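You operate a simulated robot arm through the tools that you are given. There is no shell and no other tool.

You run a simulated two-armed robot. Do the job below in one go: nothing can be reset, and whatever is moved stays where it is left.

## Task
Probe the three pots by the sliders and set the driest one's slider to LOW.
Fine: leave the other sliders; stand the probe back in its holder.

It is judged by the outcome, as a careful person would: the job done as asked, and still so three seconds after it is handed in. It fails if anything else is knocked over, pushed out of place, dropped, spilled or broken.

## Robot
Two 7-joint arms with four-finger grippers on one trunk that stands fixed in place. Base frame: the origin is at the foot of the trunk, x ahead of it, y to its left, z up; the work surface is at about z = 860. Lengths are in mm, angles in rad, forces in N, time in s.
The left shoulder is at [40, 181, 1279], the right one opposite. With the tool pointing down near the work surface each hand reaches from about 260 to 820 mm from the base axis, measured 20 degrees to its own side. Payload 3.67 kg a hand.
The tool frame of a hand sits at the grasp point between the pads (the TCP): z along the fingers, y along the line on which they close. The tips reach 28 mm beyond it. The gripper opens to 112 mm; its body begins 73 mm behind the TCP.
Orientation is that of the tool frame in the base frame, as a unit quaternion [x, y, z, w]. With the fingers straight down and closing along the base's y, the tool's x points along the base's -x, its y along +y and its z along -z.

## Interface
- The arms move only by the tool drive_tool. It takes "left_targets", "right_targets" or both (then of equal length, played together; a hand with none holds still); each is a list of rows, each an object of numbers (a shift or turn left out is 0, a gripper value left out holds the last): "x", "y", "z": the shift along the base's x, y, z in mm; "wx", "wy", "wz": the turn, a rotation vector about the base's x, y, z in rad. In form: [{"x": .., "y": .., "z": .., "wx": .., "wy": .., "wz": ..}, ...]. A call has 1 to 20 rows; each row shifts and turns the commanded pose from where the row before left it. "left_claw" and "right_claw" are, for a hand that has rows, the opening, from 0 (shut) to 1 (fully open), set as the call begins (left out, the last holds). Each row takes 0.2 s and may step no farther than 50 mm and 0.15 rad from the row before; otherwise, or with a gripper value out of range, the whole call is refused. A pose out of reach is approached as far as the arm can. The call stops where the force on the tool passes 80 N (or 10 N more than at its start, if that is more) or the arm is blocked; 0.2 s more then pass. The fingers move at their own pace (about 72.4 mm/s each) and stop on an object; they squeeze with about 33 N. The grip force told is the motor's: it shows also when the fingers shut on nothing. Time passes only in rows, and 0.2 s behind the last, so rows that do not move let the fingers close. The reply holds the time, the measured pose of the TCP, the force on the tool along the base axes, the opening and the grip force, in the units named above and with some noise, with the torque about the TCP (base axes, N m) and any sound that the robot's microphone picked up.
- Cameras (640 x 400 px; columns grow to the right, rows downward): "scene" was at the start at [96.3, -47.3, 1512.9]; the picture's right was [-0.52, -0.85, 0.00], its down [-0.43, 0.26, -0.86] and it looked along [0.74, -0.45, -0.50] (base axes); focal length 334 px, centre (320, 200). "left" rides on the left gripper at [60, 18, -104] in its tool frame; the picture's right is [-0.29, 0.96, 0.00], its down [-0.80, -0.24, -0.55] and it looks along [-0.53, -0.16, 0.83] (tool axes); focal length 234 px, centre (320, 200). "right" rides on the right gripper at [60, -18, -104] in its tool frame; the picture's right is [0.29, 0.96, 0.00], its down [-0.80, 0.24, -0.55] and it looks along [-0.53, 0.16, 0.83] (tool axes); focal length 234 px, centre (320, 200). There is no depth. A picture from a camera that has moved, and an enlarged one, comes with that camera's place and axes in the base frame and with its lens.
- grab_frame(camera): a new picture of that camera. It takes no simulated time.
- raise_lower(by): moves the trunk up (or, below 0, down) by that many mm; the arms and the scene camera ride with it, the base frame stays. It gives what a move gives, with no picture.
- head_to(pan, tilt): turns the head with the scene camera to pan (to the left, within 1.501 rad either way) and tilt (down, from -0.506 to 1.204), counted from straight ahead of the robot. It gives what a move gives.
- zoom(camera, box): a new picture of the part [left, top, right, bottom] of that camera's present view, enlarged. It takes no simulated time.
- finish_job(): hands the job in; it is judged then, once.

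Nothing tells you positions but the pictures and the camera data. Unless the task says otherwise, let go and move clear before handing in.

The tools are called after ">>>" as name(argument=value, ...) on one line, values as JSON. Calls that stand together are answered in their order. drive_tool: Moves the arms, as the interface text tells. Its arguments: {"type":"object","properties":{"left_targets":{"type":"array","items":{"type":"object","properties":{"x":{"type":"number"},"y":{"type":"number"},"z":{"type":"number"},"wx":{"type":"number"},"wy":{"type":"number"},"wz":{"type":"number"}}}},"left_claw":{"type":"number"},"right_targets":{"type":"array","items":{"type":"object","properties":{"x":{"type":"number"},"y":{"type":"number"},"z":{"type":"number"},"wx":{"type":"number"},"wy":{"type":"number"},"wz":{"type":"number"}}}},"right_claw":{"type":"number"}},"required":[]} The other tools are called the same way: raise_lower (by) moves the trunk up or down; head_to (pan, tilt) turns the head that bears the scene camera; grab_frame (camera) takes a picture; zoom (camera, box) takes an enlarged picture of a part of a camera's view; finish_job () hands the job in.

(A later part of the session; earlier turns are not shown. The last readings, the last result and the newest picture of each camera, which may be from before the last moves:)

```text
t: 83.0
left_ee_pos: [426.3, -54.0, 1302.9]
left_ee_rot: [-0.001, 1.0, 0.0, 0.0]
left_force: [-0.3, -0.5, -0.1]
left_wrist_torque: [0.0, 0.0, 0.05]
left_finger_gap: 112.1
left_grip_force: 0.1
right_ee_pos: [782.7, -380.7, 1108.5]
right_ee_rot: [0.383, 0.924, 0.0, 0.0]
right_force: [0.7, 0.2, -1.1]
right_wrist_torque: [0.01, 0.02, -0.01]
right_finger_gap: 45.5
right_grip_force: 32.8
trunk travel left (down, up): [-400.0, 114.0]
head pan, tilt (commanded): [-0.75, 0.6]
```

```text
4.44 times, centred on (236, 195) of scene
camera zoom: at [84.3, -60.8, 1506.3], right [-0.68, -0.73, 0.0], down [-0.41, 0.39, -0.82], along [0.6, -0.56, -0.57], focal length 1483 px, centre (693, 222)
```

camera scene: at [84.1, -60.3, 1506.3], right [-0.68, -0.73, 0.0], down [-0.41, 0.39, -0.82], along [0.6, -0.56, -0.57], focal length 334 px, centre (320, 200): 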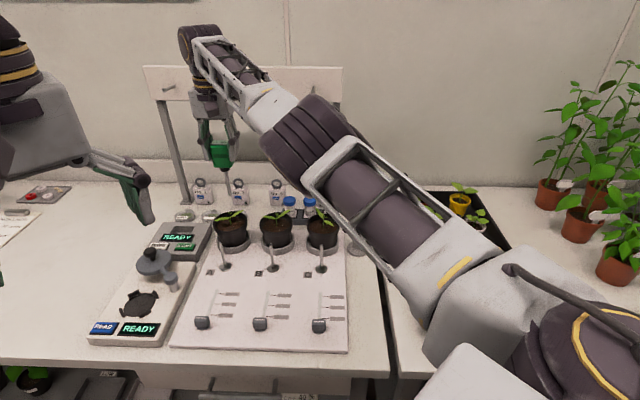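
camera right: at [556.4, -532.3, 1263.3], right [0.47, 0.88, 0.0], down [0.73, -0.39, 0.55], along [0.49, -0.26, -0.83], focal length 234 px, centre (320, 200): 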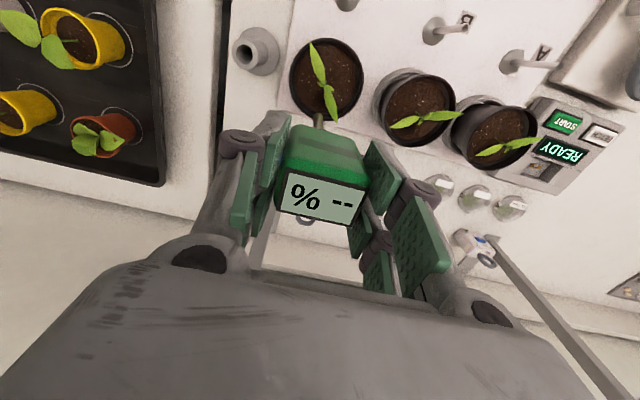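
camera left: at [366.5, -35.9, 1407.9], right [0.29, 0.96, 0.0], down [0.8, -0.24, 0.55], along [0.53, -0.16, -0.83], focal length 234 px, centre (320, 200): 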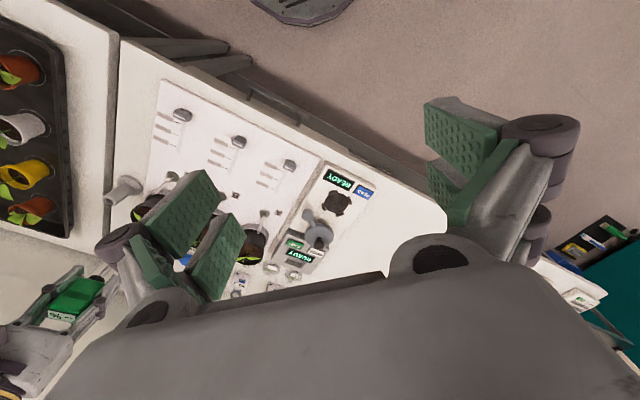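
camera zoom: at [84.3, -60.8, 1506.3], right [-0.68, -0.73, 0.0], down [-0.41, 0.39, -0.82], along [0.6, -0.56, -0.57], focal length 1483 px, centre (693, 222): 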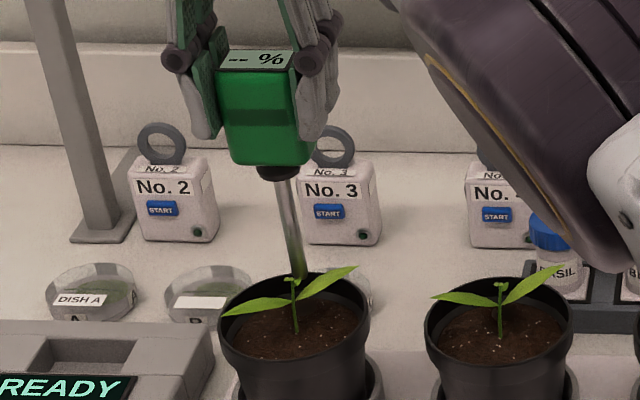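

Aligned over pot A's dimple now. Lowering in steps.

>>> drive_tool(right_targets=[{"z": -8}, {"z": -8}, {"z": -8}, {"z": -5}, {"z": -5}, {"z": 0}])

>>> zoom(camera="scene", box=[200, 150, 272, 240])

>>> zoom(camera="right", box=[250, 60, 410, 240])

```text
t: 84.4
left_ee_pos: [424.9, -54.6, 1302.4]
left_ee_rot: [-0.001, 1.0, -0.001, 0.0]
left_force: [0.7, 0.3, 0.1]
left_wrist_torque: [0.0, -0.03, 0.0]
left_finger_gap: 111.9
left_grip_force: 0.1
right_ee_pos: [783.5, -381.9, 1073.2]
right_ee_rot: [0.384, 0.924, 0.0, 0.001]
right_force: [0.1, 0.1, -0.8]
right_wrist_torque: [-0.03, 0.0, -0.01]
right_finger_gap: 45.5
right_grip_force: 33.6
trunk travel left (down, up): [-400.0, 114.0]
head pan, tilt (commanded): [-0.75, 0.6]
```

```text
4.44 times, centred on (236, 195) of scene
camera zoom: at [83.9, -60.1, 1506.4], right [-0.68, -0.73, 0.0], down [-0.41, 0.39, -0.83], along [0.6, -0.56, -0.57], focal length 1483 px, centre (693, 222)
```

zoom: 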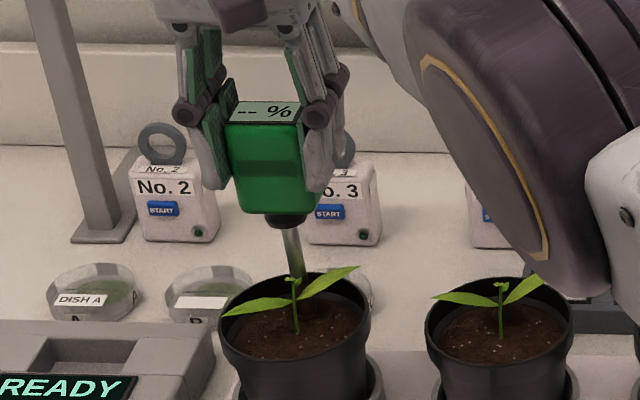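

```text
2.22 times, centred on (330, 150) of right
camera zoom: at [728.3, -350.6, 1178.4], right [0.47, 0.88, 0.0], down [0.73, -0.39, 0.55], along [0.49, -0.26, -0.83], focal length 520 px, centre (298, 311)
```

zoom: 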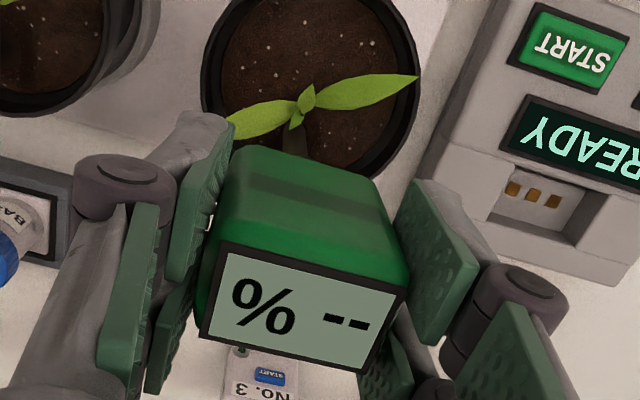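

>>> drive_tool(right_targets=[{"z": -5}, {"z": -5}, {"z": -4}, {"z": 0}, {"z": 0}])

>>> zoom(camera="scene", box=[200, 150, 272, 240])

>>> zoom(camera="right", box=[250, 60, 410, 240])

```text
t: 85.6
left_ee_pos: [425.8, -54.3, 1303.2]
left_ee_rot: [0.0, 1.0, 0.0, -0.001]
left_force: [-0.3, -0.4, 0.1]
left_wrist_torque: [-0.01, 0.0, 0.06]
left_finger_gap: 111.7
left_grip_force: 0.0
right_ee_pos: [784.7, -380.6, 1060.5]
right_ee_rot: [0.382, 0.924, 0.0, 0.0]
right_force: [-0.4, 0.7, -0.5]
right_wrist_torque: [0.01, 0.02, -0.02]
right_finger_gap: 45.3
right_grip_force: 32.8
trunk travel left (down, up): [-400.0, 114.0]
head pan, tilt (commanded): [-0.75, 0.6]
```

```text
4.44 times, centred on (236, 195) of scene
camera zoom: at [84.1, -60.4, 1506.3], right [-0.68, -0.73, 0.0], down [-0.41, 0.39, -0.82], along [0.6, -0.56, -0.57], focal length 1483 px, centre (693, 222)
```

zoom: 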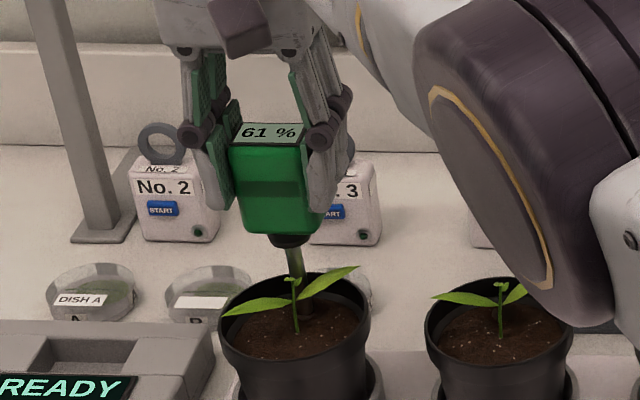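

```text
2.22 times, centred on (330, 150) of right
camera zoom: at [728.6, -350.8, 1164.1], right [0.47, 0.88, 0.0], down [0.73, -0.39, 0.55], along [0.49, -0.26, -0.83], focal length 520 px, centre (298, 311)
```

zoom: 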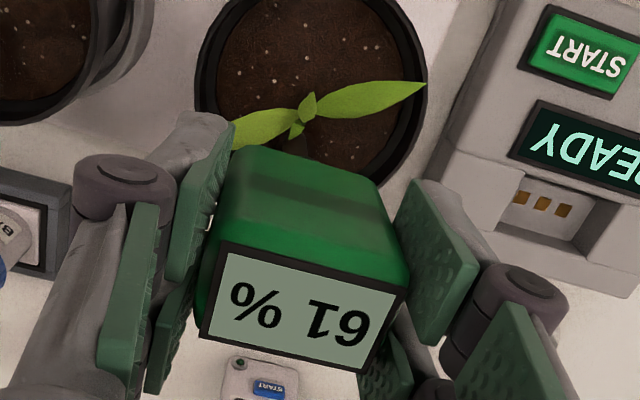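

>>> zoom(camera="scene", box=[215, 172, 247, 192])

>>> drive_tool(right_targets=[{"z": 0}, {"z": 0}, {"z": 0}, {"z": 0}, {"z": 0}, {"z": 0}])

>>> zoom(camera="scene", box=[215, 172, 247, 192])

```text
16.00 times, centred on (231, 182) of scene
camera zoom: at [84.1, -60.4, 1506.3], right [-0.68, -0.73, 0.0], down [-0.41, 0.39, -0.82], along [0.6, -0.56, -0.57], focal length 5337 px, centre (1744, 488)
```

zoom: 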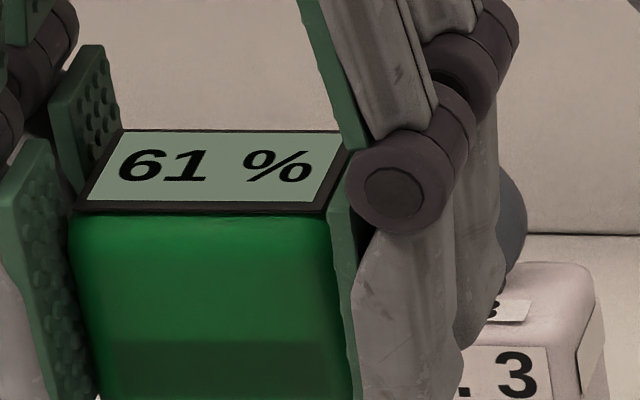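

```text
t: 87.0
left_ee_pos: [426.4, -53.6, 1303.2]
left_ee_rot: [0.0, 1.0, 0.0, 0.0]
left_force: [-0.3, 0.0, 0.8]
left_wrist_torque: [-0.01, 0.0, -0.04]
left_finger_gap: 112.3
left_grip_force: 0.1
right_ee_pos: [783.6, -380.7, 1059.7]
right_ee_rot: [0.383, 0.924, 0.0, 0.0]
right_force: [0.2, -0.7, -1.3]
right_wrist_torque: [-0.02, -0.02, 0.01]
right_finger_gap: 45.4
right_grip_force: 32.9
trunk travel left (down, up): [-400.0, 114.0]
head pan, tilt (commanded): [-0.75, 0.6]
```

```text
16.00 times, centred on (231, 182) of scene
camera zoom: at [84.1, -60.5, 1506.3], right [-0.68, -0.73, 0.0], down [-0.41, 0.39, -0.82], along [0.6, -0.56, -0.57], focal length 5337 px, centre (1744, 488)
```

zoom: 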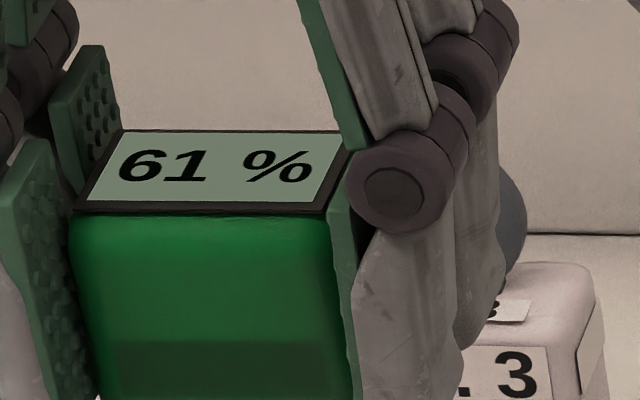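

Readings: A 61 %, B 52 %, C 44 %, so pot C is the driest. I'll lift the probe out of pot A, swing back over the pots at a safe height, and return it to the holder first.

>>> drive_tool(right_targets=[{"z": 10}, {"z": 15}, {"z": 15}, {"z": 15}, {"z": 13}, {"x": -15, "y": -15, "z": 12}, {"x": -15, "y": -15, "z": 12}, {"x": -20, "y": -20, "z": 12}, {"x": -30, "y": -26}, {"x": -30, "y": -26}, {"x": -30, "y": -26}, {"x": -30, "y": -26}, {"x": -30, "y": -26}, {"x": -30, "y": -26}, {"x": -30, "y": -26}, {"z": 0}, {"z": 0}])

>>> grab_frame(camera="scene")

>>> grab_frame(camera="right")

>>> zoom(camera="scene", box=[310, 130, 406, 260])

```text
t: 90.6
left_ee_pos: [425.7, -54.0, 1303.4]
left_ee_rot: [-0.001, 1.0, 0.0, 0.0]
left_force: [0.2, -0.1, 0.6]
left_wrist_torque: [-0.01, 0.0, -0.02]
left_finger_gap: 112.1
left_grip_force: 0.0
right_ee_pos: [523.5, -612.8, 1164.2]
right_ee_rot: [0.383, 0.924, 0.0, -0.001]
right_force: [-0.3, 0.6, -1.5]
right_wrist_torque: [-0.04, 0.04, 0.0]
right_finger_gap: 45.7
right_grip_force: 32.9
trunk travel left (down, up): [-400.0, 114.0]
head pan, tilt (commanded): [-0.75, 0.6]
```

```text
taken
camera scene: at [84.0, -60.7, 1506.3], right [-0.68, -0.73, 0.0], down [-0.41, 0.39, -0.82], along [0.6, -0.56, -0.57], focal length 334 px, centre (320, 200)
```

scene: 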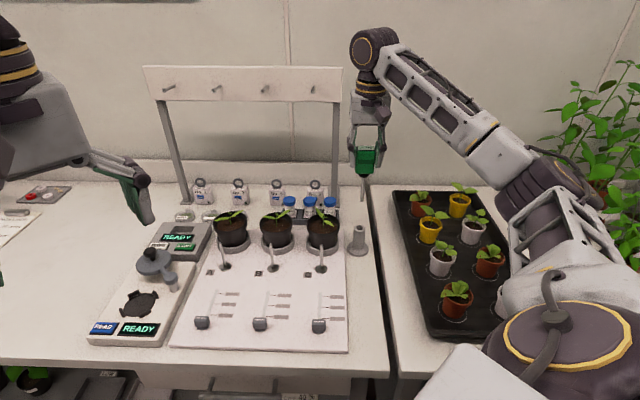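

```text
taken
camera right: at [467.8, -583.1, 1268.1], right [0.47, 0.88, 0.0], down [0.73, -0.39, 0.55], along [0.49, -0.26, -0.83], focal length 234 px, centre (320, 200)
```

right: 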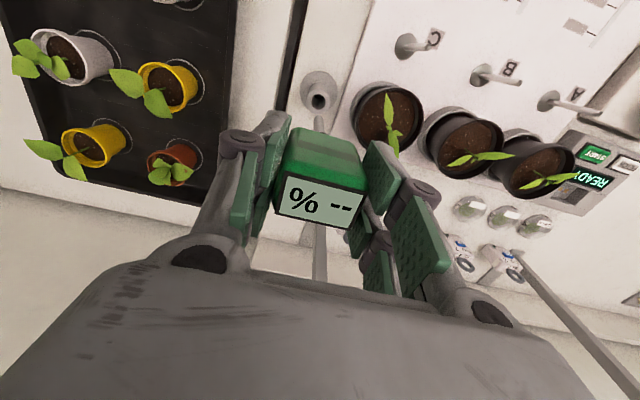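

```text
3.08 times, centred on (358, 195) of scene
camera zoom: at [84.0, -60.7, 1506.3], right [-0.68, -0.73, 0.0], down [-0.41, 0.39, -0.82], along [0.6, -0.56, -0.57], focal length 1026 px, centre (203, 215)
```

zoom: 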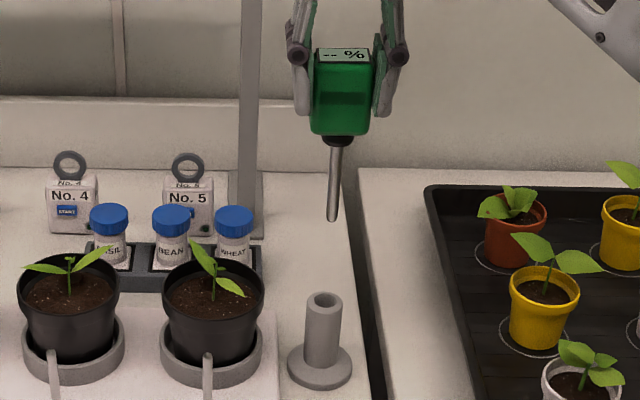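

All pots stand in place and the probe is over its holder. Lowering to just above the tube to check alignment.

>>> drive_tool(right_targets=[{"z": -20}, {"z": -20}, {"z": -18}, {"z": -10}, {"z": 0}])

>>> zoom(camera="scene", box=[324, 160, 396, 260])

>>> zoom(camera="right", box=[270, 60, 370, 160])

```text
t: 91.8
left_ee_pos: [425.4, -53.6, 1303.3]
left_ee_rot: [-0.001, 1.0, 0.0, 0.0]
left_force: [-1.0, 0.0, 0.1]
left_wrist_torque: [-0.05, -0.01, -0.05]
left_finger_gap: 111.7
left_grip_force: 0.0
right_ee_pos: [524.3, -613.2, 1095.8]
right_ee_rot: [0.383, 0.924, 0.0, 0.0]
right_force: [0.2, 0.1, -0.9]
right_wrist_torque: [0.0, -0.02, -0.03]
right_finger_gap: 45.7
right_grip_force: 32.9
trunk travel left (down, up): [-400.0, 114.0]
head pan, tilt (commanded): [-0.75, 0.6]
```

```text
4.00 times, centred on (360, 210) of scene
camera zoom: at [83.8, -60.6, 1506.3], right [-0.68, -0.73, 0.0], down [-0.41, 0.39, -0.82], along [0.6, -0.56, -0.57], focal length 1334 px, centre (160, 160)
```

zoom: 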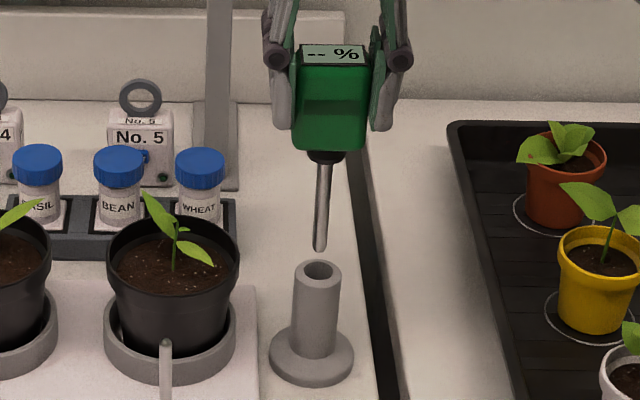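

```text
4.00 times, centred on (320, 110) of right
camera zoom: at [468.5, -583.3, 1200.0], right [0.47, 0.88, 0.0], down [0.73, -0.39, 0.55], along [0.49, -0.26, -0.83], focal length 937 px, centre (320, 560)
```

zoom: 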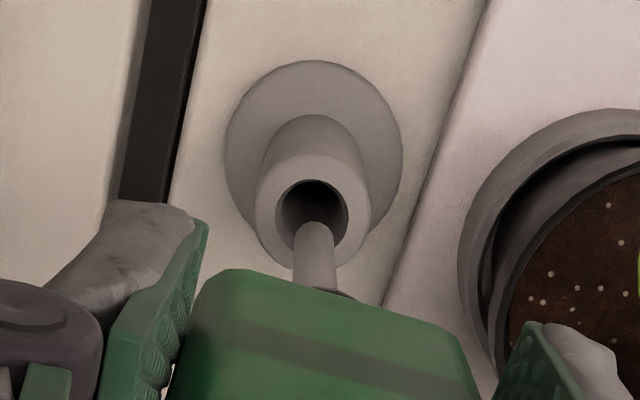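

The tip lines up with the tube opening. Lowering in.

>>> drive_tool(right_targets=[{"y": -1, "z": -10}, {"z": -12}, {"z": -12}, {"z": -12}, {"z": -12}, {"z": -10}, {"z": 0}])

>>> zoom(camera="scene", box=[324, 160, 396, 260])

```text
t: 93.4
left_ee_pos: [426.6, -53.8, 1302.7]
left_ee_rot: [-0.001, 1.0, 0.001, -0.001]
left_force: [-0.3, -0.5, -0.2]
left_wrist_torque: [0.0, 0.03, 0.01]
left_finger_gap: 112.0
left_grip_force: 0.0
right_ee_pos: [525.0, -613.6, 1028.0]
right_ee_rot: [0.382, 0.924, 0.0, 0.001]
right_force: [0.6, 0.7, -0.9]
right_wrist_torque: [0.0, 0.01, -0.02]
right_finger_gap: 45.6
right_grip_force: 32.8
trunk travel left (down, up): [-400.0, 114.0]
head pan, tilt (commanded): [-0.75, 0.6]
```

```text
4.00 times, centred on (360, 210) of scene
camera zoom: at [83.9, -60.6, 1506.3], right [-0.68, -0.73, 0.0], down [-0.41, 0.39, -0.82], along [0.6, -0.56, -0.57], focal length 1334 px, centre (160, 160)
```

zoom: 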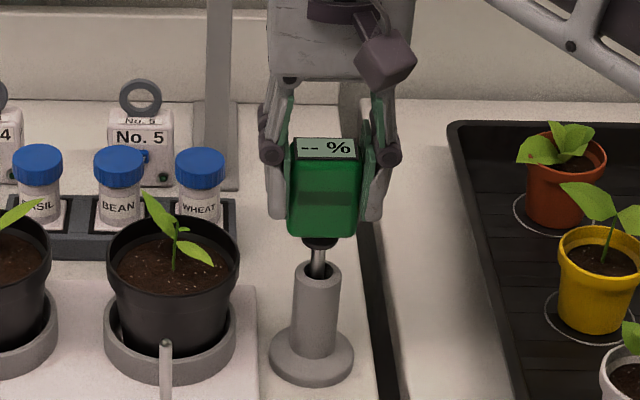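

>>> drive_tool(right_targets=[{"z": -6}, {"z": -5}, {"z": -3}, {"z": -2}, {"z": -1.5}, {"z": 0}])

>>> zoom(camera="scene", box=[334, 190, 382, 250])

```text
t: 94.8
left_ee_pos: [426.0, -53.7, 1303.4]
left_ee_rot: [-0.001, 1.0, 0.0, 0.0]
left_force: [0.2, 0.5, 0.5]
left_wrist_torque: [-0.01, -0.01, 0.01]
left_finger_gap: 112.0
left_grip_force: 0.0
right_ee_pos: [524.7, -614.0, 1010.4]
right_ee_rot: [0.383, 0.924, 0.001, 0.001]
right_force: [0.0, 0.4, -1.2]
right_wrist_torque: [0.02, -0.01, 0.0]
right_finger_gap: 45.6
right_grip_force: 32.8
trunk travel left (down, up): [-400.0, 114.0]
head pan, tilt (commanded): [-0.75, 0.6]
```

```text
6.67 times, centred on (358, 220) of scene
camera zoom: at [83.9, -60.6, 1506.3], right [-0.68, -0.73, 0.0], down [-0.41, 0.39, -0.82], along [0.6, -0.56, -0.57], focal length 2224 px, centre (67, 67)
```

zoom: 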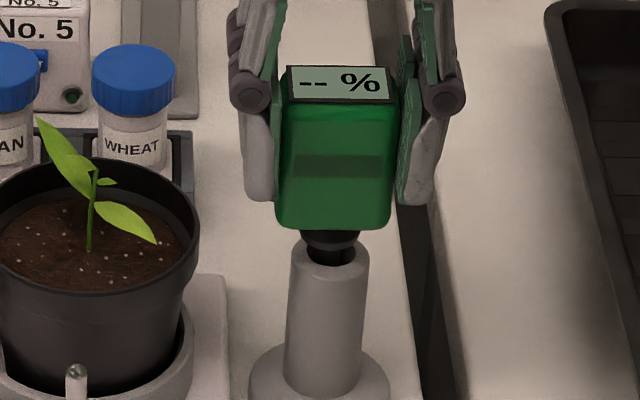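

>>> drive_tool(right_targets=[{"z": -1.5}, {"z": -1.5}, {"z": 0}])

>>> zoom(camera="scene", box=[334, 190, 382, 250])

```text
t: 95.6
left_ee_pos: [425.3, -52.7, 1302.7]
left_ee_rot: [-0.001, 1.0, -0.001, 0.0]
left_force: [1.1, 0.0, -0.4]
left_wrist_torque: [0.02, 0.01, -0.01]
left_finger_gap: 112.2
left_grip_force: 0.0
right_ee_pos: [522.4, -613.0, 1008.8]
right_ee_rot: [0.385, 0.923, 0.0, 0.002]
right_force: [1.1, -1.5, 8.5]
right_wrist_torque: [-0.25, -0.11, -0.05]
right_finger_gap: 45.4
right_grip_force: 33.0
trunk travel left (down, up): [-400.0, 114.0]
head pan, tilt (commanded): [-0.75, 0.6]
```

```text
6.67 times, centred on (358, 220) of scene
camera zoom: at [83.2, -59.8, 1506.5], right [-0.68, -0.73, 0.0], down [-0.41, 0.39, -0.83], along [0.6, -0.56, -0.56], focal length 2224 px, centre (67, 67)
```

zoom: 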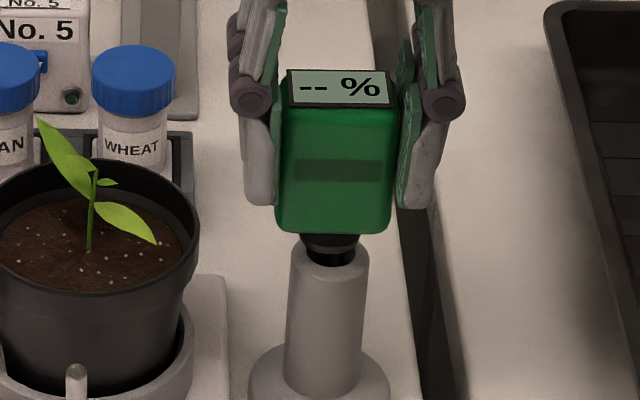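

Seated with light contact, and the display is back exactly at its original picture position. Releasing.

>>> drive_tool(right_targets=[{"z": 0.7}, {"z": 0}, {"z": 0}, {"z": 0}], right_claw=0.58)

>>> grab_frame(camera="right")

>>> zoom(camera="scene", box=[334, 190, 382, 250])

```text
t: 96.6
left_ee_pos: [425.4, -54.1, 1302.2]
left_ee_rot: [-0.001, 1.0, 0.0, 0.0]
left_force: [0.6, 0.1, 0.2]
left_wrist_torque: [0.02, 0.01, -0.03]
left_finger_gap: 112.0
left_grip_force: 0.2
right_ee_pos: [524.5, -614.1, 1007.7]
right_ee_rot: [0.382, 0.924, 0.0, 0.0]
right_force: [0.1, 0.3, 0.2]
right_wrist_torque: [0.02, 0.01, 0.02]
right_finger_gap: 65.0
right_grip_force: 0.2
trunk travel left (down, up): [-400.0, 114.0]
head pan, tilt (commanded): [-0.75, 0.6]
```

```text
taken
camera right: at [468.4, -583.5, 1112.2], right [0.47, 0.88, 0.0], down [0.73, -0.39, 0.55], along [0.49, -0.26, -0.83], focal length 234 px, centre (320, 200)
```

right: 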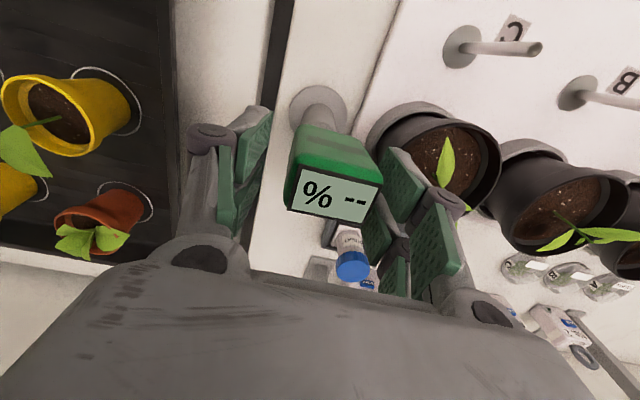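

```text
6.67 times, centred on (358, 220) of scene
camera zoom: at [83.8, -60.5, 1506.3], right [-0.68, -0.73, 0.0], down [-0.41, 0.39, -0.82], along [0.6, -0.56, -0.57], focal length 2224 px, centre (67, 67)
```

zoom: 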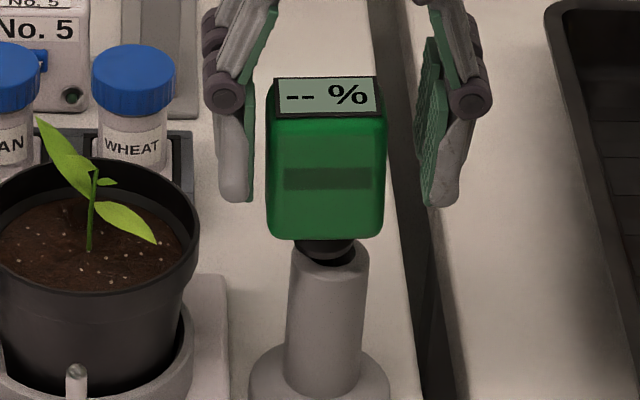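

The probe stands in its holder, resting slightly against the tube wall. I'll raise the hand straight up and check that it stays put.

>>> drive_tool(right_targets=[{"x": 1.5, "y": 1.5}, {"z": 15}, {"z": 20}, {"z": 25}, {"z": 25}, {"z": 25}])

>>> zoom(camera="scene", box=[310, 180, 406, 260])

>>> grab_frame(camera="scene")

>>> zoom(camera="scene", box=[190, 180, 350, 280])

```text
t: 98.0
left_ee_pos: [424.8, -53.3, 1303.5]
left_ee_rot: [-0.001, 1.0, -0.001, 0.0]
left_force: [-0.5, 0.0, 0.7]
left_wrist_torque: [0.0, -0.03, 0.01]
left_finger_gap: 112.0
left_grip_force: 0.1
right_ee_pos: [526.2, -611.9, 1117.9]
right_ee_rot: [0.384, 0.924, 0.0, -0.001]
right_force: [-0.6, -1.1, 0.8]
right_wrist_torque: [0.0, 0.0, -0.01]
right_finger_gap: 64.8
right_grip_force: 0.1
trunk travel left (down, up): [-400.0, 114.0]
head pan, tilt (commanded): [-0.75, 0.6]
```

```text
5.00 times, centred on (358, 220) of scene
camera zoom: at [83.8, -60.1, 1506.4], right [-0.68, -0.73, 0.0], down [-0.41, 0.39, -0.83], along [0.6, -0.56, -0.56], focal length 1668 px, centre (130, 100)
```

zoom: 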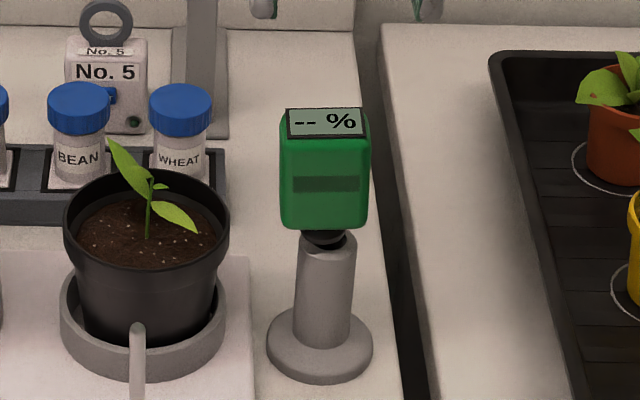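

```text
taken
camera scene: at [83.8, -60.1, 1506.4], right [-0.68, -0.73, 0.0], down [-0.41, 0.39, -0.83], along [0.6, -0.56, -0.56], focal length 334 px, centre (320, 200)
```

scene: 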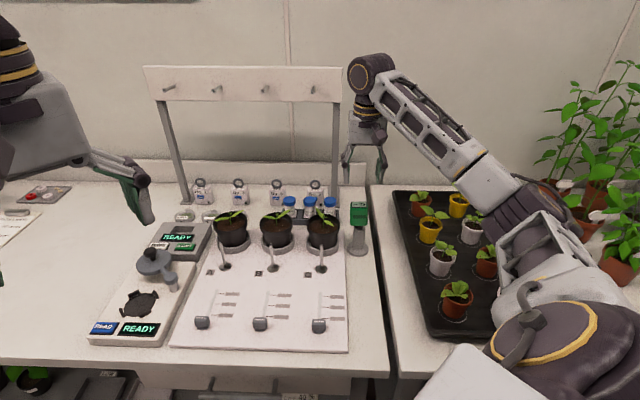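

```text
4.00 times, centred on (270, 230) of scene
camera zoom: at [83.8, -60.1, 1506.4], right [-0.68, -0.73, 0.0], down [-0.41, 0.39, -0.83], along [0.6, -0.56, -0.56], focal length 1334 px, centre (520, 80)
```

zoom: 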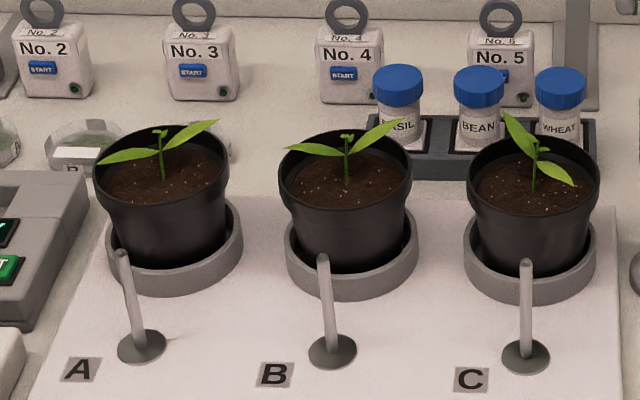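

All pots are in place and the probe stands in its holder. Now for slider C: I'll measure its knob and marks from a clear view.

>>> zoom(camera="scene", box=[300, 280, 356, 340])

>>> zoom(camera="scene", box=[180, 270, 350, 350])

```text
6.67 times, centred on (328, 310) of scene
camera zoom: at [83.8, -60.1, 1506.4], right [-0.68, -0.73, 0.0], down [-0.41, 0.39, -0.83], along [0.6, -0.56, -0.56], focal length 2224 px, centre (267, -533)
```

zoom: 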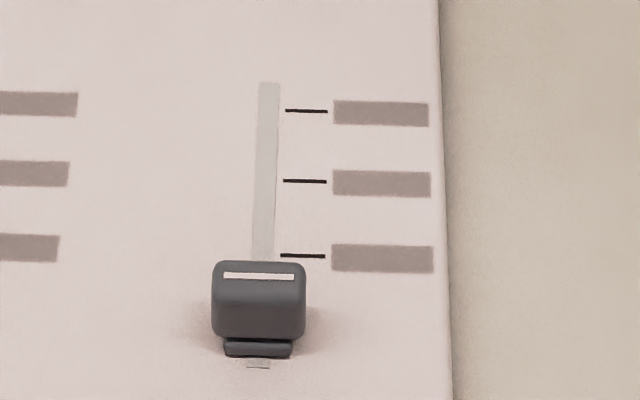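

```text
3.76 times, centred on (265, 310) of scene
camera zoom: at [83.8, -60.1, 1506.4], right [-0.68, -0.73, 0.0], down [-0.41, 0.39, -0.83], along [0.6, -0.56, -0.56], focal length 1256 px, centre (527, -214)
```

zoom: 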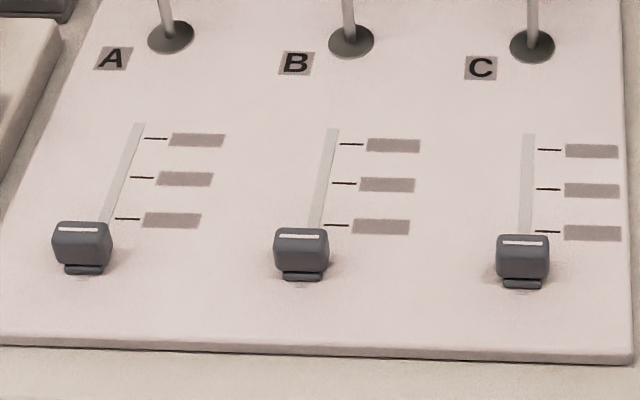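

The knob's white line is near (402, -353, 904), about one mark-spacing (≈32 mm) before the nearest mark. I'll swing the hand over it, turned so the fingers close along the slider's track.

>>> drive_tool(right_targets=[{"x": -11.3, "y": 23.5, "z": -9, "wz": 0.1428}, {"x": -11.3, "y": 23.5, "z": -9, "wz": 0.1428}, {"x": -11.3, "y": 23.5, "z": -9, "wz": 0.1428}, {"x": -11.3, "y": 23.5, "z": -9, "wz": 0.1428}, {"x": -11.3, "y": 23.5, "z": -9, "wz": 0.1428}, {"x": -11.3, "y": 23.5, "z": -9, "wz": 0.1428}, {"x": -11.3, "y": 23.5, "z": -9, "wz": 0.1428}, {"x": -11.3, "y": 23.5, "z": -9, "wz": 0.1428}, {"x": -11.3, "y": 23.5, "z": -9, "wz": 0.1428}, {"x": -11.3, "y": 23.5, "z": -9, "wz": 0.1428}, {"x": -11.3, "y": 23.5, "z": -9, "wz": 0.1428}, {"z": 0}])

>>> grab_frame(camera="right")

>>> grab_frame(camera="scene")

```text
t: 100.6
left_ee_pos: [426.2, -53.6, 1303.3]
left_ee_rot: [0.0, 1.0, 0.0, 0.0]
left_force: [-0.2, 0.0, -0.3]
left_wrist_torque: [-0.01, 0.01, 0.01]
left_finger_gap: 112.0
left_grip_force: 0.1
right_ee_pos: [401.0, -353.0, 1019.1]
right_ee_rot: [-0.383, 0.924, 0.0, 0.0]
right_force: [0.2, 0.6, 0.0]
right_wrist_torque: [-0.03, -0.01, 0.01]
right_finger_gap: 64.9
right_grip_force: 0.1
trunk travel left (down, up): [-400.0, 114.0]
head pan, tilt (commanded): [-0.75, 0.6]
```

```text
taken
camera right: at [371.8, -408.5, 1123.5], right [-0.88, 0.47, 0.0], down [0.39, 0.73, 0.55], along [0.26, 0.49, -0.83], focal length 234 px, centre (320, 200)
```

right: 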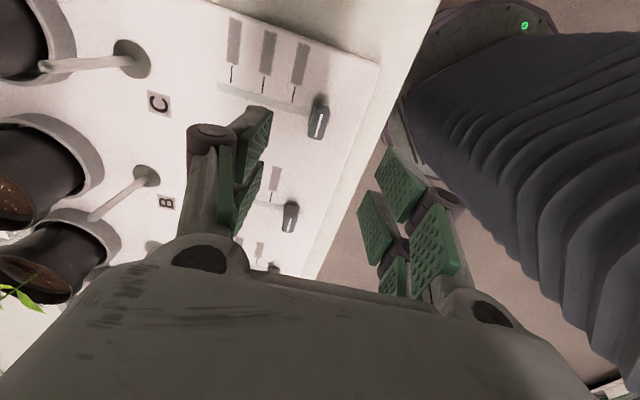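

```text
taken
camera scene: at [83.8, -60.8, 1506.3], right [-0.68, -0.73, 0.0], down [-0.41, 0.39, -0.82], along [0.6, -0.56, -0.57], focal length 334 px, centre (320, 200)
```

scene: 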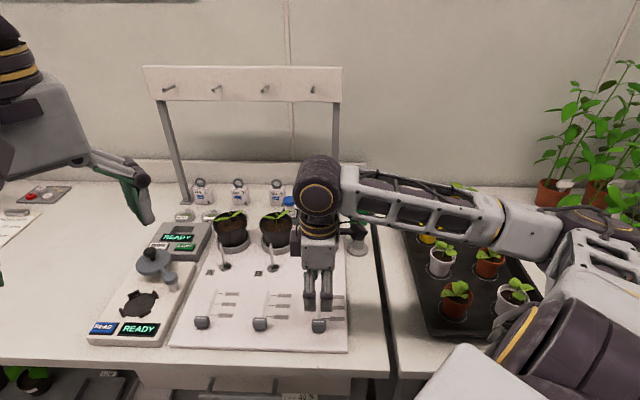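

>>> zoom(camera="right", box=[210, 60, 370, 160])

>>> zoom(camera="scene", box=[280, 230, 380, 350])

```text
4.00 times, centred on (290, 110) of right
camera zoom: at [371.8, -408.5, 1123.5], right [-0.88, 0.47, 0.0], down [0.39, 0.73, 0.55], along [0.26, 0.49, -0.83], focal length 937 px, centre (440, 560)
```

zoom: 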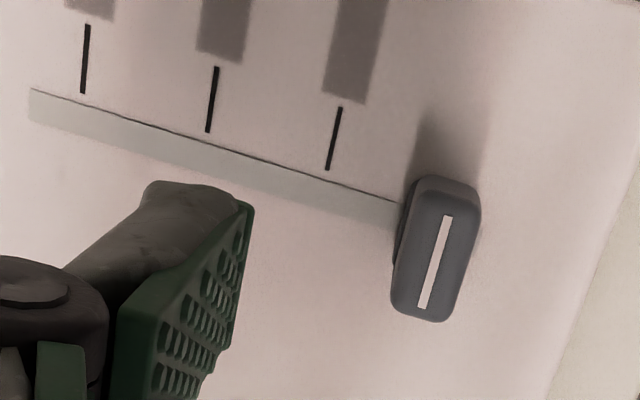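

```text
3.33 times, centred on (330, 290) of scene
camera zoom: at [83.8, -60.8, 1506.3], right [-0.68, -0.73, 0.0], down [-0.41, 0.39, -0.82], along [0.6, -0.56, -0.57], focal length 1112 px, centre (287, -100)
```

zoom: 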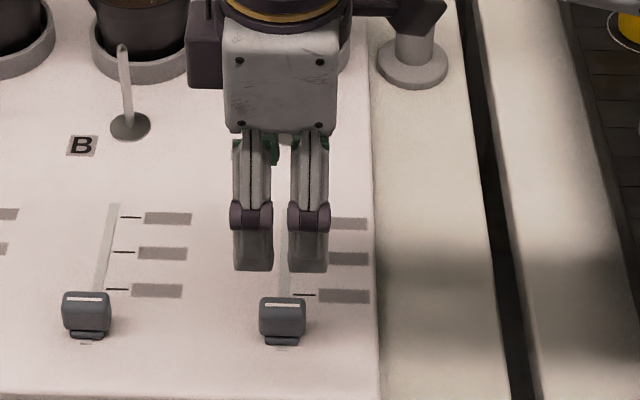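

The picture confirms it: the knob's line sits one pitch (31 mm) before the nearest mark. I'll narrow the fingers to 50 mm, centre over the knob and lower around it.

>>> drive_tool(right_targets=[{"x": 1.3, "y": -0.4}, {"z": -15}, {"z": -20}, {"z": -20}, {"z": -15}, {"z": 0}], right_claw=0.45)

>>> grab_frame(camera="right")

>>> zoom(camera="scene", box=[280, 250, 360, 350])

```text
t: 102.0
left_ee_pos: [425.4, -53.8, 1302.7]
left_ee_rot: [-0.002, 1.0, 0.0, 0.0]
left_force: [0.9, 0.2, -0.1]
left_wrist_torque: [0.0, 0.02, 0.0]
left_finger_gap: 111.9
left_grip_force: 0.1
right_ee_pos: [404.1, -353.9, 948.6]
right_ee_rot: [-0.382, 0.924, 0.0, 0.0]
right_force: [1.0, 0.6, -0.3]
right_wrist_torque: [0.0, -0.02, -0.01]
right_finger_gap: 50.5
right_grip_force: 0.1
trunk travel left (down, up): [-400.0, 114.0]
head pan, tilt (commanded): [-0.75, 0.6]
```

```text
taken
camera right: at [372.6, -408.7, 1053.0], right [-0.88, 0.47, 0.0], down [0.4, 0.73, 0.55], along [0.26, 0.49, -0.83], focal length 234 px, centre (320, 200)
```

right: 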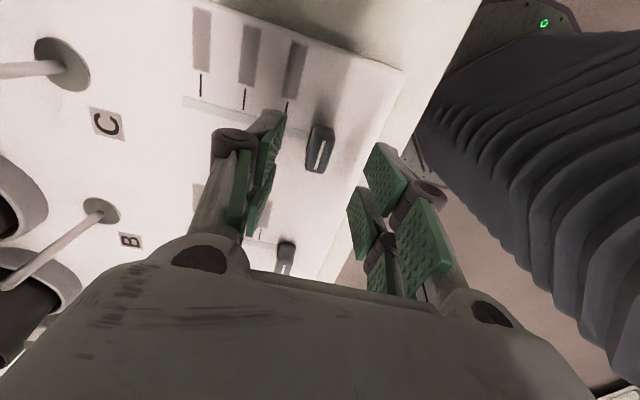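

```text
4.00 times, centred on (320, 300) of scene
camera zoom: at [83.7, -60.3, 1506.4], right [-0.68, -0.73, 0.0], down [-0.41, 0.39, -0.82], along [0.6, -0.56, -0.57], focal length 1334 px, centre (320, -200)
```

zoom: 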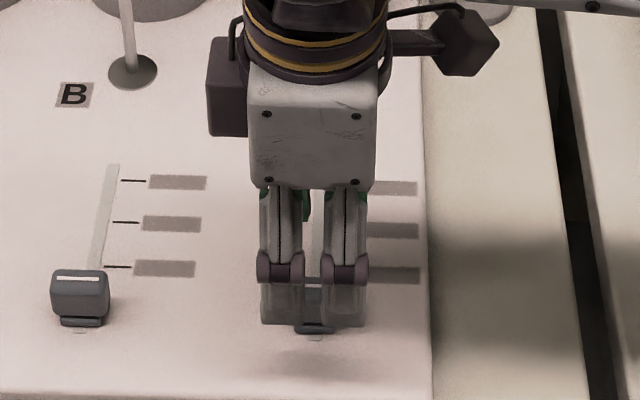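

The knob is centred between the fingers. Lowering until the fingertips are just above the panel.

>>> drive_tool(right_targets=[{"z": -12}, {"z": -12}, {"z": -12}, {"z": -10}, {"z": 0}])

>>> grab_frame(camera="right")

>>> zoom(camera="scene", box=[280, 250, 360, 350])

```text
t: 103.2
left_ee_pos: [426.1, -53.0, 1303.8]
left_ee_rot: [-0.001, 1.0, -0.001, 0.0]
left_force: [0.4, -0.6, 0.0]
left_wrist_torque: [0.0, 0.01, 0.01]
left_finger_gap: 111.7
left_grip_force: 0.0
right_ee_pos: [402.9, -354.1, 903.0]
right_ee_rot: [-0.382, 0.924, 0.0, 0.0]
right_force: [0.6, 0.2, 0.2]
right_wrist_torque: [0.01, 0.0, 0.0]
right_finger_gap: 50.4
right_grip_force: 0.2
trunk travel left (down, up): [-400.0, 114.0]
head pan, tilt (commanded): [-0.75, 0.6]
```

```text
taken
camera right: at [372.8, -408.7, 1007.2], right [-0.88, 0.47, 0.0], down [0.4, 0.73, 0.55], along [0.26, 0.49, -0.83], focal length 234 px, centre (320, 200)
```

right: 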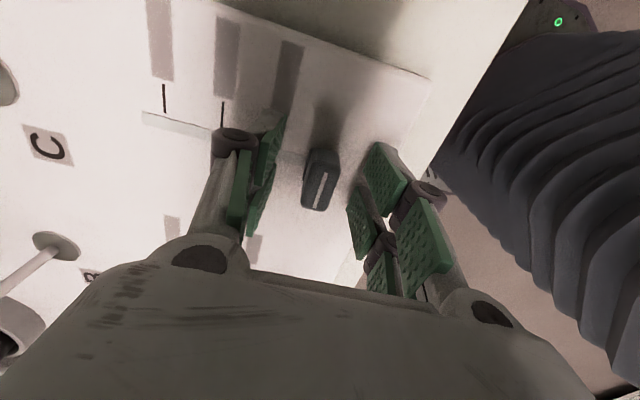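

```text
4.00 times, centred on (320, 300) of scene
camera zoom: at [83.7, -60.4, 1506.4], right [-0.68, -0.73, 0.0], down [-0.41, 0.39, -0.82], along [0.6, -0.56, -0.57], focal length 1334 px, centre (320, -200)
```

zoom: 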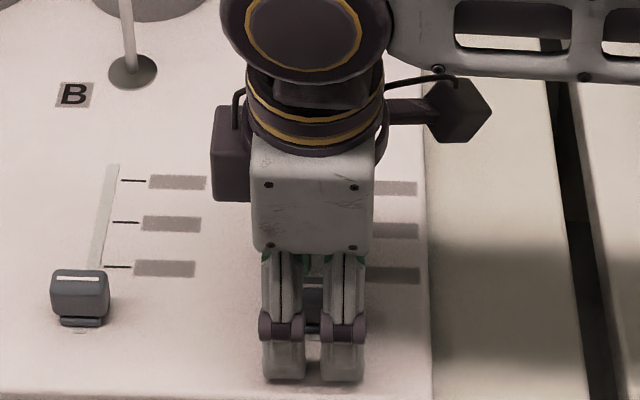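

The knob sits between the pads, and the tips clear the panel by about 7 mm. Closing on the knob.

>>> drive_tool(right_targets=[{"z": 0}, {"z": 0}, {"z": 0}, {"z": 0}], right_claw=0.0)

>>> grab_frame(camera="right")

```text
t: 104.2
left_ee_pos: [425.9, -53.0, 1303.2]
left_ee_rot: [-0.001, 1.0, 0.0, 0.0]
left_force: [0.4, 0.1, 0.0]
left_wrist_torque: [-0.05, 0.0, 0.01]
left_finger_gap: 111.7
left_grip_force: 0.1
right_ee_pos: [403.5, -353.7, 903.1]
right_ee_rot: [-0.382, 0.924, 0.0, 0.0]
right_force: [0.4, 0.7, -1.5]
right_wrist_torque: [0.07, -0.07, 0.02]
right_finger_gap: 17.4
right_grip_force: 45.1
trunk travel left (down, up): [-400.0, 114.0]
head pan, tilt (commanded): [-0.75, 0.6]
```

```text
taken
camera right: at [373.0, -408.8, 1007.2], right [-0.88, 0.47, 0.0], down [0.4, 0.73, 0.55], along [0.26, 0.49, -0.83], focal length 234 px, centre (320, 200)
```

right: 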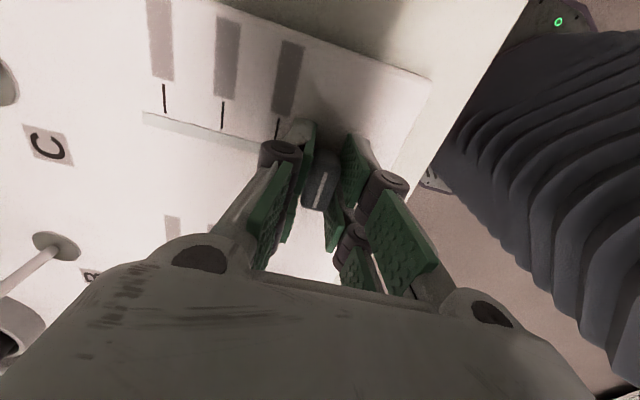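

Gripped at 17.4 mm. I'll slide it gently along the track and watch the force and any sound.

>>> drive_tool(right_targets=[{"x": 2.8, "y": -2.8}, {"x": 2.8, "y": -2.8}, {"x": 2.8, "y": -2.8}, {"x": 2.8, "y": -2.8}, {"z": 0}])

>>> grab_frame(camera="right")

>>> zoom(camera="scene", box=[280, 250, 360, 350])

```text
t: 105.4
left_ee_pos: [427.3, -53.7, 1302.4]
left_ee_rot: [0.0, 1.0, 0.0, -0.001]
left_force: [0.6, 0.7, -0.9]
left_wrist_torque: [0.0, 0.0, 0.02]
left_finger_gap: 112.3
left_grip_force: 0.1
right_ee_pos: [415.3, -365.1, 902.8]
right_ee_rot: [-0.382, 0.924, 0.0, 0.0]
right_force: [3.0, 3.3, -5.9]
right_wrist_torque: [0.1, -0.08, -0.16]
right_finger_gap: 17.4
right_grip_force: 44.5
trunk travel left (down, up): [-400.0, 114.0]
head pan, tilt (commanded): [-0.75, 0.6]
```

```text
taken
camera right: at [384.5, -420.3, 1007.2], right [-0.88, 0.47, 0.0], down [0.4, 0.73, 0.55], along [0.26, 0.49, -0.83], focal length 234 px, centre (320, 200)
```

right: 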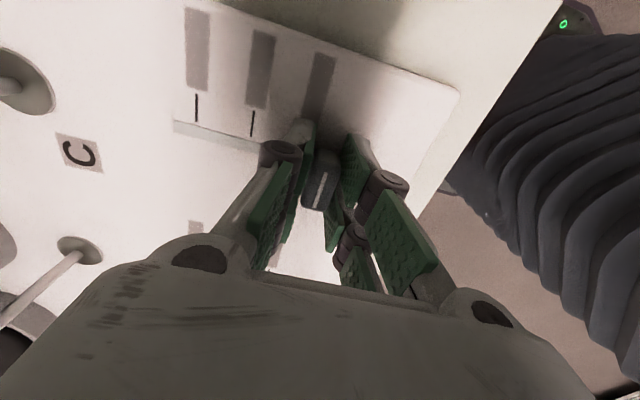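

```text
4.00 times, centred on (320, 300) of scene
camera zoom: at [84.6, -60.4, 1506.3], right [-0.68, -0.73, 0.0], down [-0.41, 0.39, -0.82], along [0.6, -0.56, -0.57], focal length 1334 px, centre (320, -200)
```

zoom: 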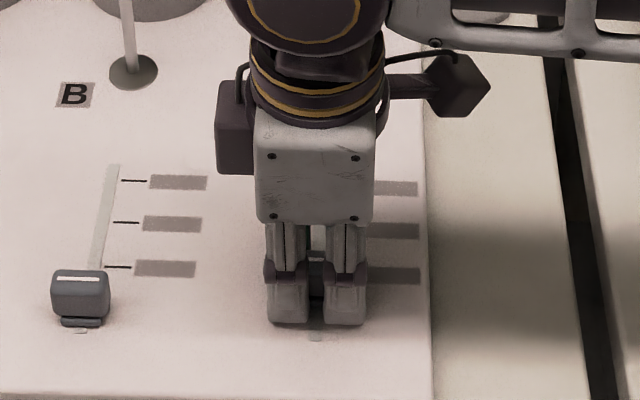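

It slides smoothly with little force. Moving the remaining half to the nearest mark.

>>> drive_tool(right_targets=[{"x": 2.6, "y": -2.6}, {"x": 2.6, "y": -2.6}, {"x": 2.6, "y": -2.6}, {"x": 2.6, "y": -2.6}, {"z": 0}, {"z": 0}])

>>> zoom(camera="right", box=[250, 80, 410, 240])

>>> zoom(camera="scene", box=[280, 250, 360, 350])

```text
t: 106.8
left_ee_pos: [426.6, -52.0, 1302.6]
left_ee_rot: [-0.001, 1.0, 0.0, 0.0]
left_force: [0.3, -0.3, 0.5]
left_wrist_torque: [0.0, 0.01, -0.03]
left_finger_gap: 112.2
left_grip_force: 0.0
right_ee_pos: [425.1, -376.9, 902.5]
right_ee_rot: [-0.382, 0.924, 0.0, 0.0]
right_force: [2.6, 3.7, -4.4]
right_wrist_torque: [0.18, -0.09, 0.05]
right_finger_gap: 17.1
right_grip_force: 44.8
trunk travel left (down, up): [-400.0, 114.0]
head pan, tilt (commanded): [-0.75, 0.6]
```

```text
2.50 times, centred on (330, 160) of right
camera zoom: at [394.8, -430.5, 1007.3], right [-0.88, 0.47, 0.0], down [0.4, 0.73, 0.55], along [0.26, 0.49, -0.83], focal length 585 px, centre (295, 300)
```

zoom: 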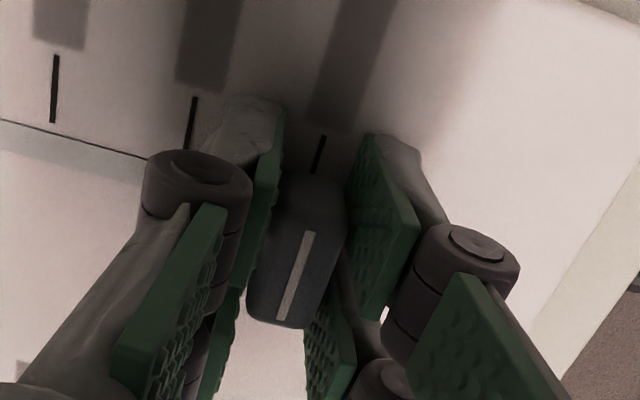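

```text
4.00 times, centred on (320, 300) of scene
camera zoom: at [84.5, -60.2, 1506.3], right [-0.68, -0.73, 0.0], down [-0.41, 0.39, -0.82], along [0.6, -0.56, -0.57], focal length 1334 px, centre (320, -200)
```

zoom: 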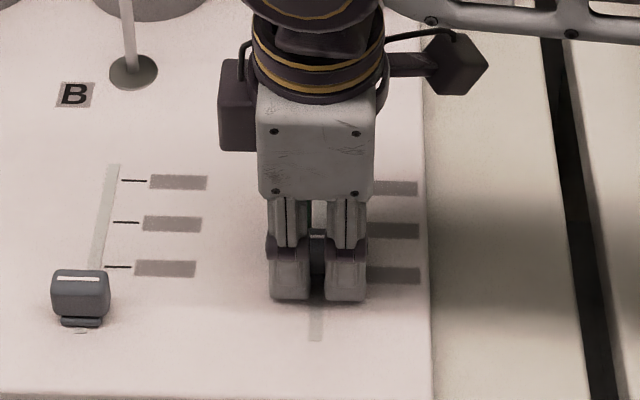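

The knob's line is now level with the nearest mark to within about 2 mm. I'll release and look from above.

>>> drive_tool(right_targets=[{"z": 0}, {"z": 0}, {"z": 0}], right_claw=0.45)

>>> drive_tool(right_targets=[{"z": 12}, {"z": 15}, {"z": 20}, {"z": 25}, {"z": 25}, {"z": 20}, {"z": 0}])

>>> zoom(camera="right", box=[210, 40, 370, 180])

>>> zoom(camera="scene", box=[280, 240, 376, 350])

```text
t: 107.6
left_ee_pos: [424.9, -54.3, 1304.5]
left_ee_rot: [-0.001, 1.0, 0.0, 0.0]
left_force: [0.2, -0.9, 0.4]
left_wrist_torque: [0.0, -0.02, 0.0]
left_finger_gap: 111.9
left_grip_force: 0.0
right_ee_pos: [423.7, -376.1, 902.5]
right_ee_rot: [-0.381, 0.925, 0.0, 0.0]
right_force: [0.8, 0.0, 0.6]
right_wrist_torque: [0.0, -0.01, 0.02]
right_finger_gap: 50.6
right_grip_force: 0.1
trunk travel left (down, up): [-400.0, 114.0]
head pan, tilt (commanded): [-0.75, 0.6]
```

```text
t: 109.2
left_ee_pos: [425.1, -52.8, 1303.2]
left_ee_rot: [0.0, 1.0, 0.0, 0.0]
left_force: [0.7, -0.2, 1.1]
left_wrist_torque: [0.02, -0.02, -0.02]
left_finger_gap: 111.9
left_grip_force: 0.0
right_ee_pos: [425.2, -375.0, 1019.8]
right_ee_rot: [-0.382, 0.924, 0.001, 0.0]
right_force: [-0.3, 0.0, 0.2]
right_wrist_torque: [-0.04, 0.03, -0.01]
right_finger_gap: 50.6
right_grip_force: 0.0
trunk travel left (down, up): [-400.0, 114.0]
head pan, tilt (commanded): [-0.75, 0.6]
```

```text
2.86 times, centred on (290, 110) of right
camera zoom: at [394.3, -430.6, 1124.7], right [-0.88, 0.47, 0.0], down [0.4, 0.73, 0.55], along [0.26, 0.49, -0.83], focal length 669 px, centre (406, 457)
```

zoom: 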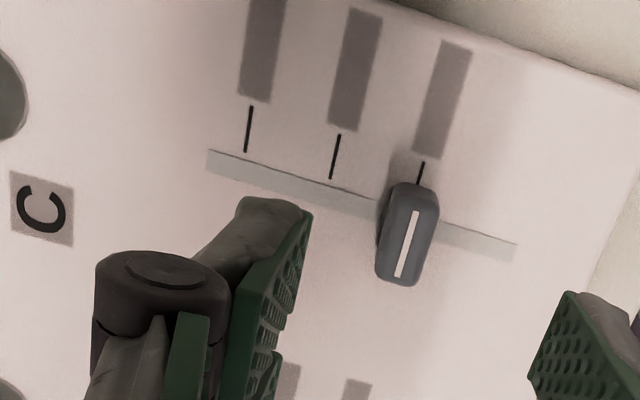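

```text
3.64 times, centred on (328, 295) of scene
camera zoom: at [83.9, -60.6, 1506.3], right [-0.68, -0.73, 0.0], down [-0.41, 0.39, -0.82], along [0.6, -0.56, -0.57], focal length 1213 px, centre (291, -146)
```

zoom: 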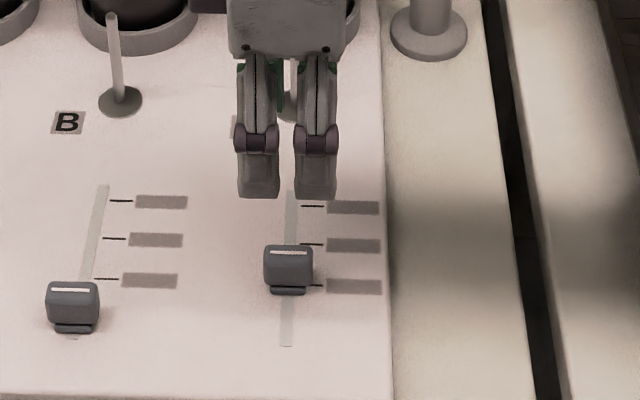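

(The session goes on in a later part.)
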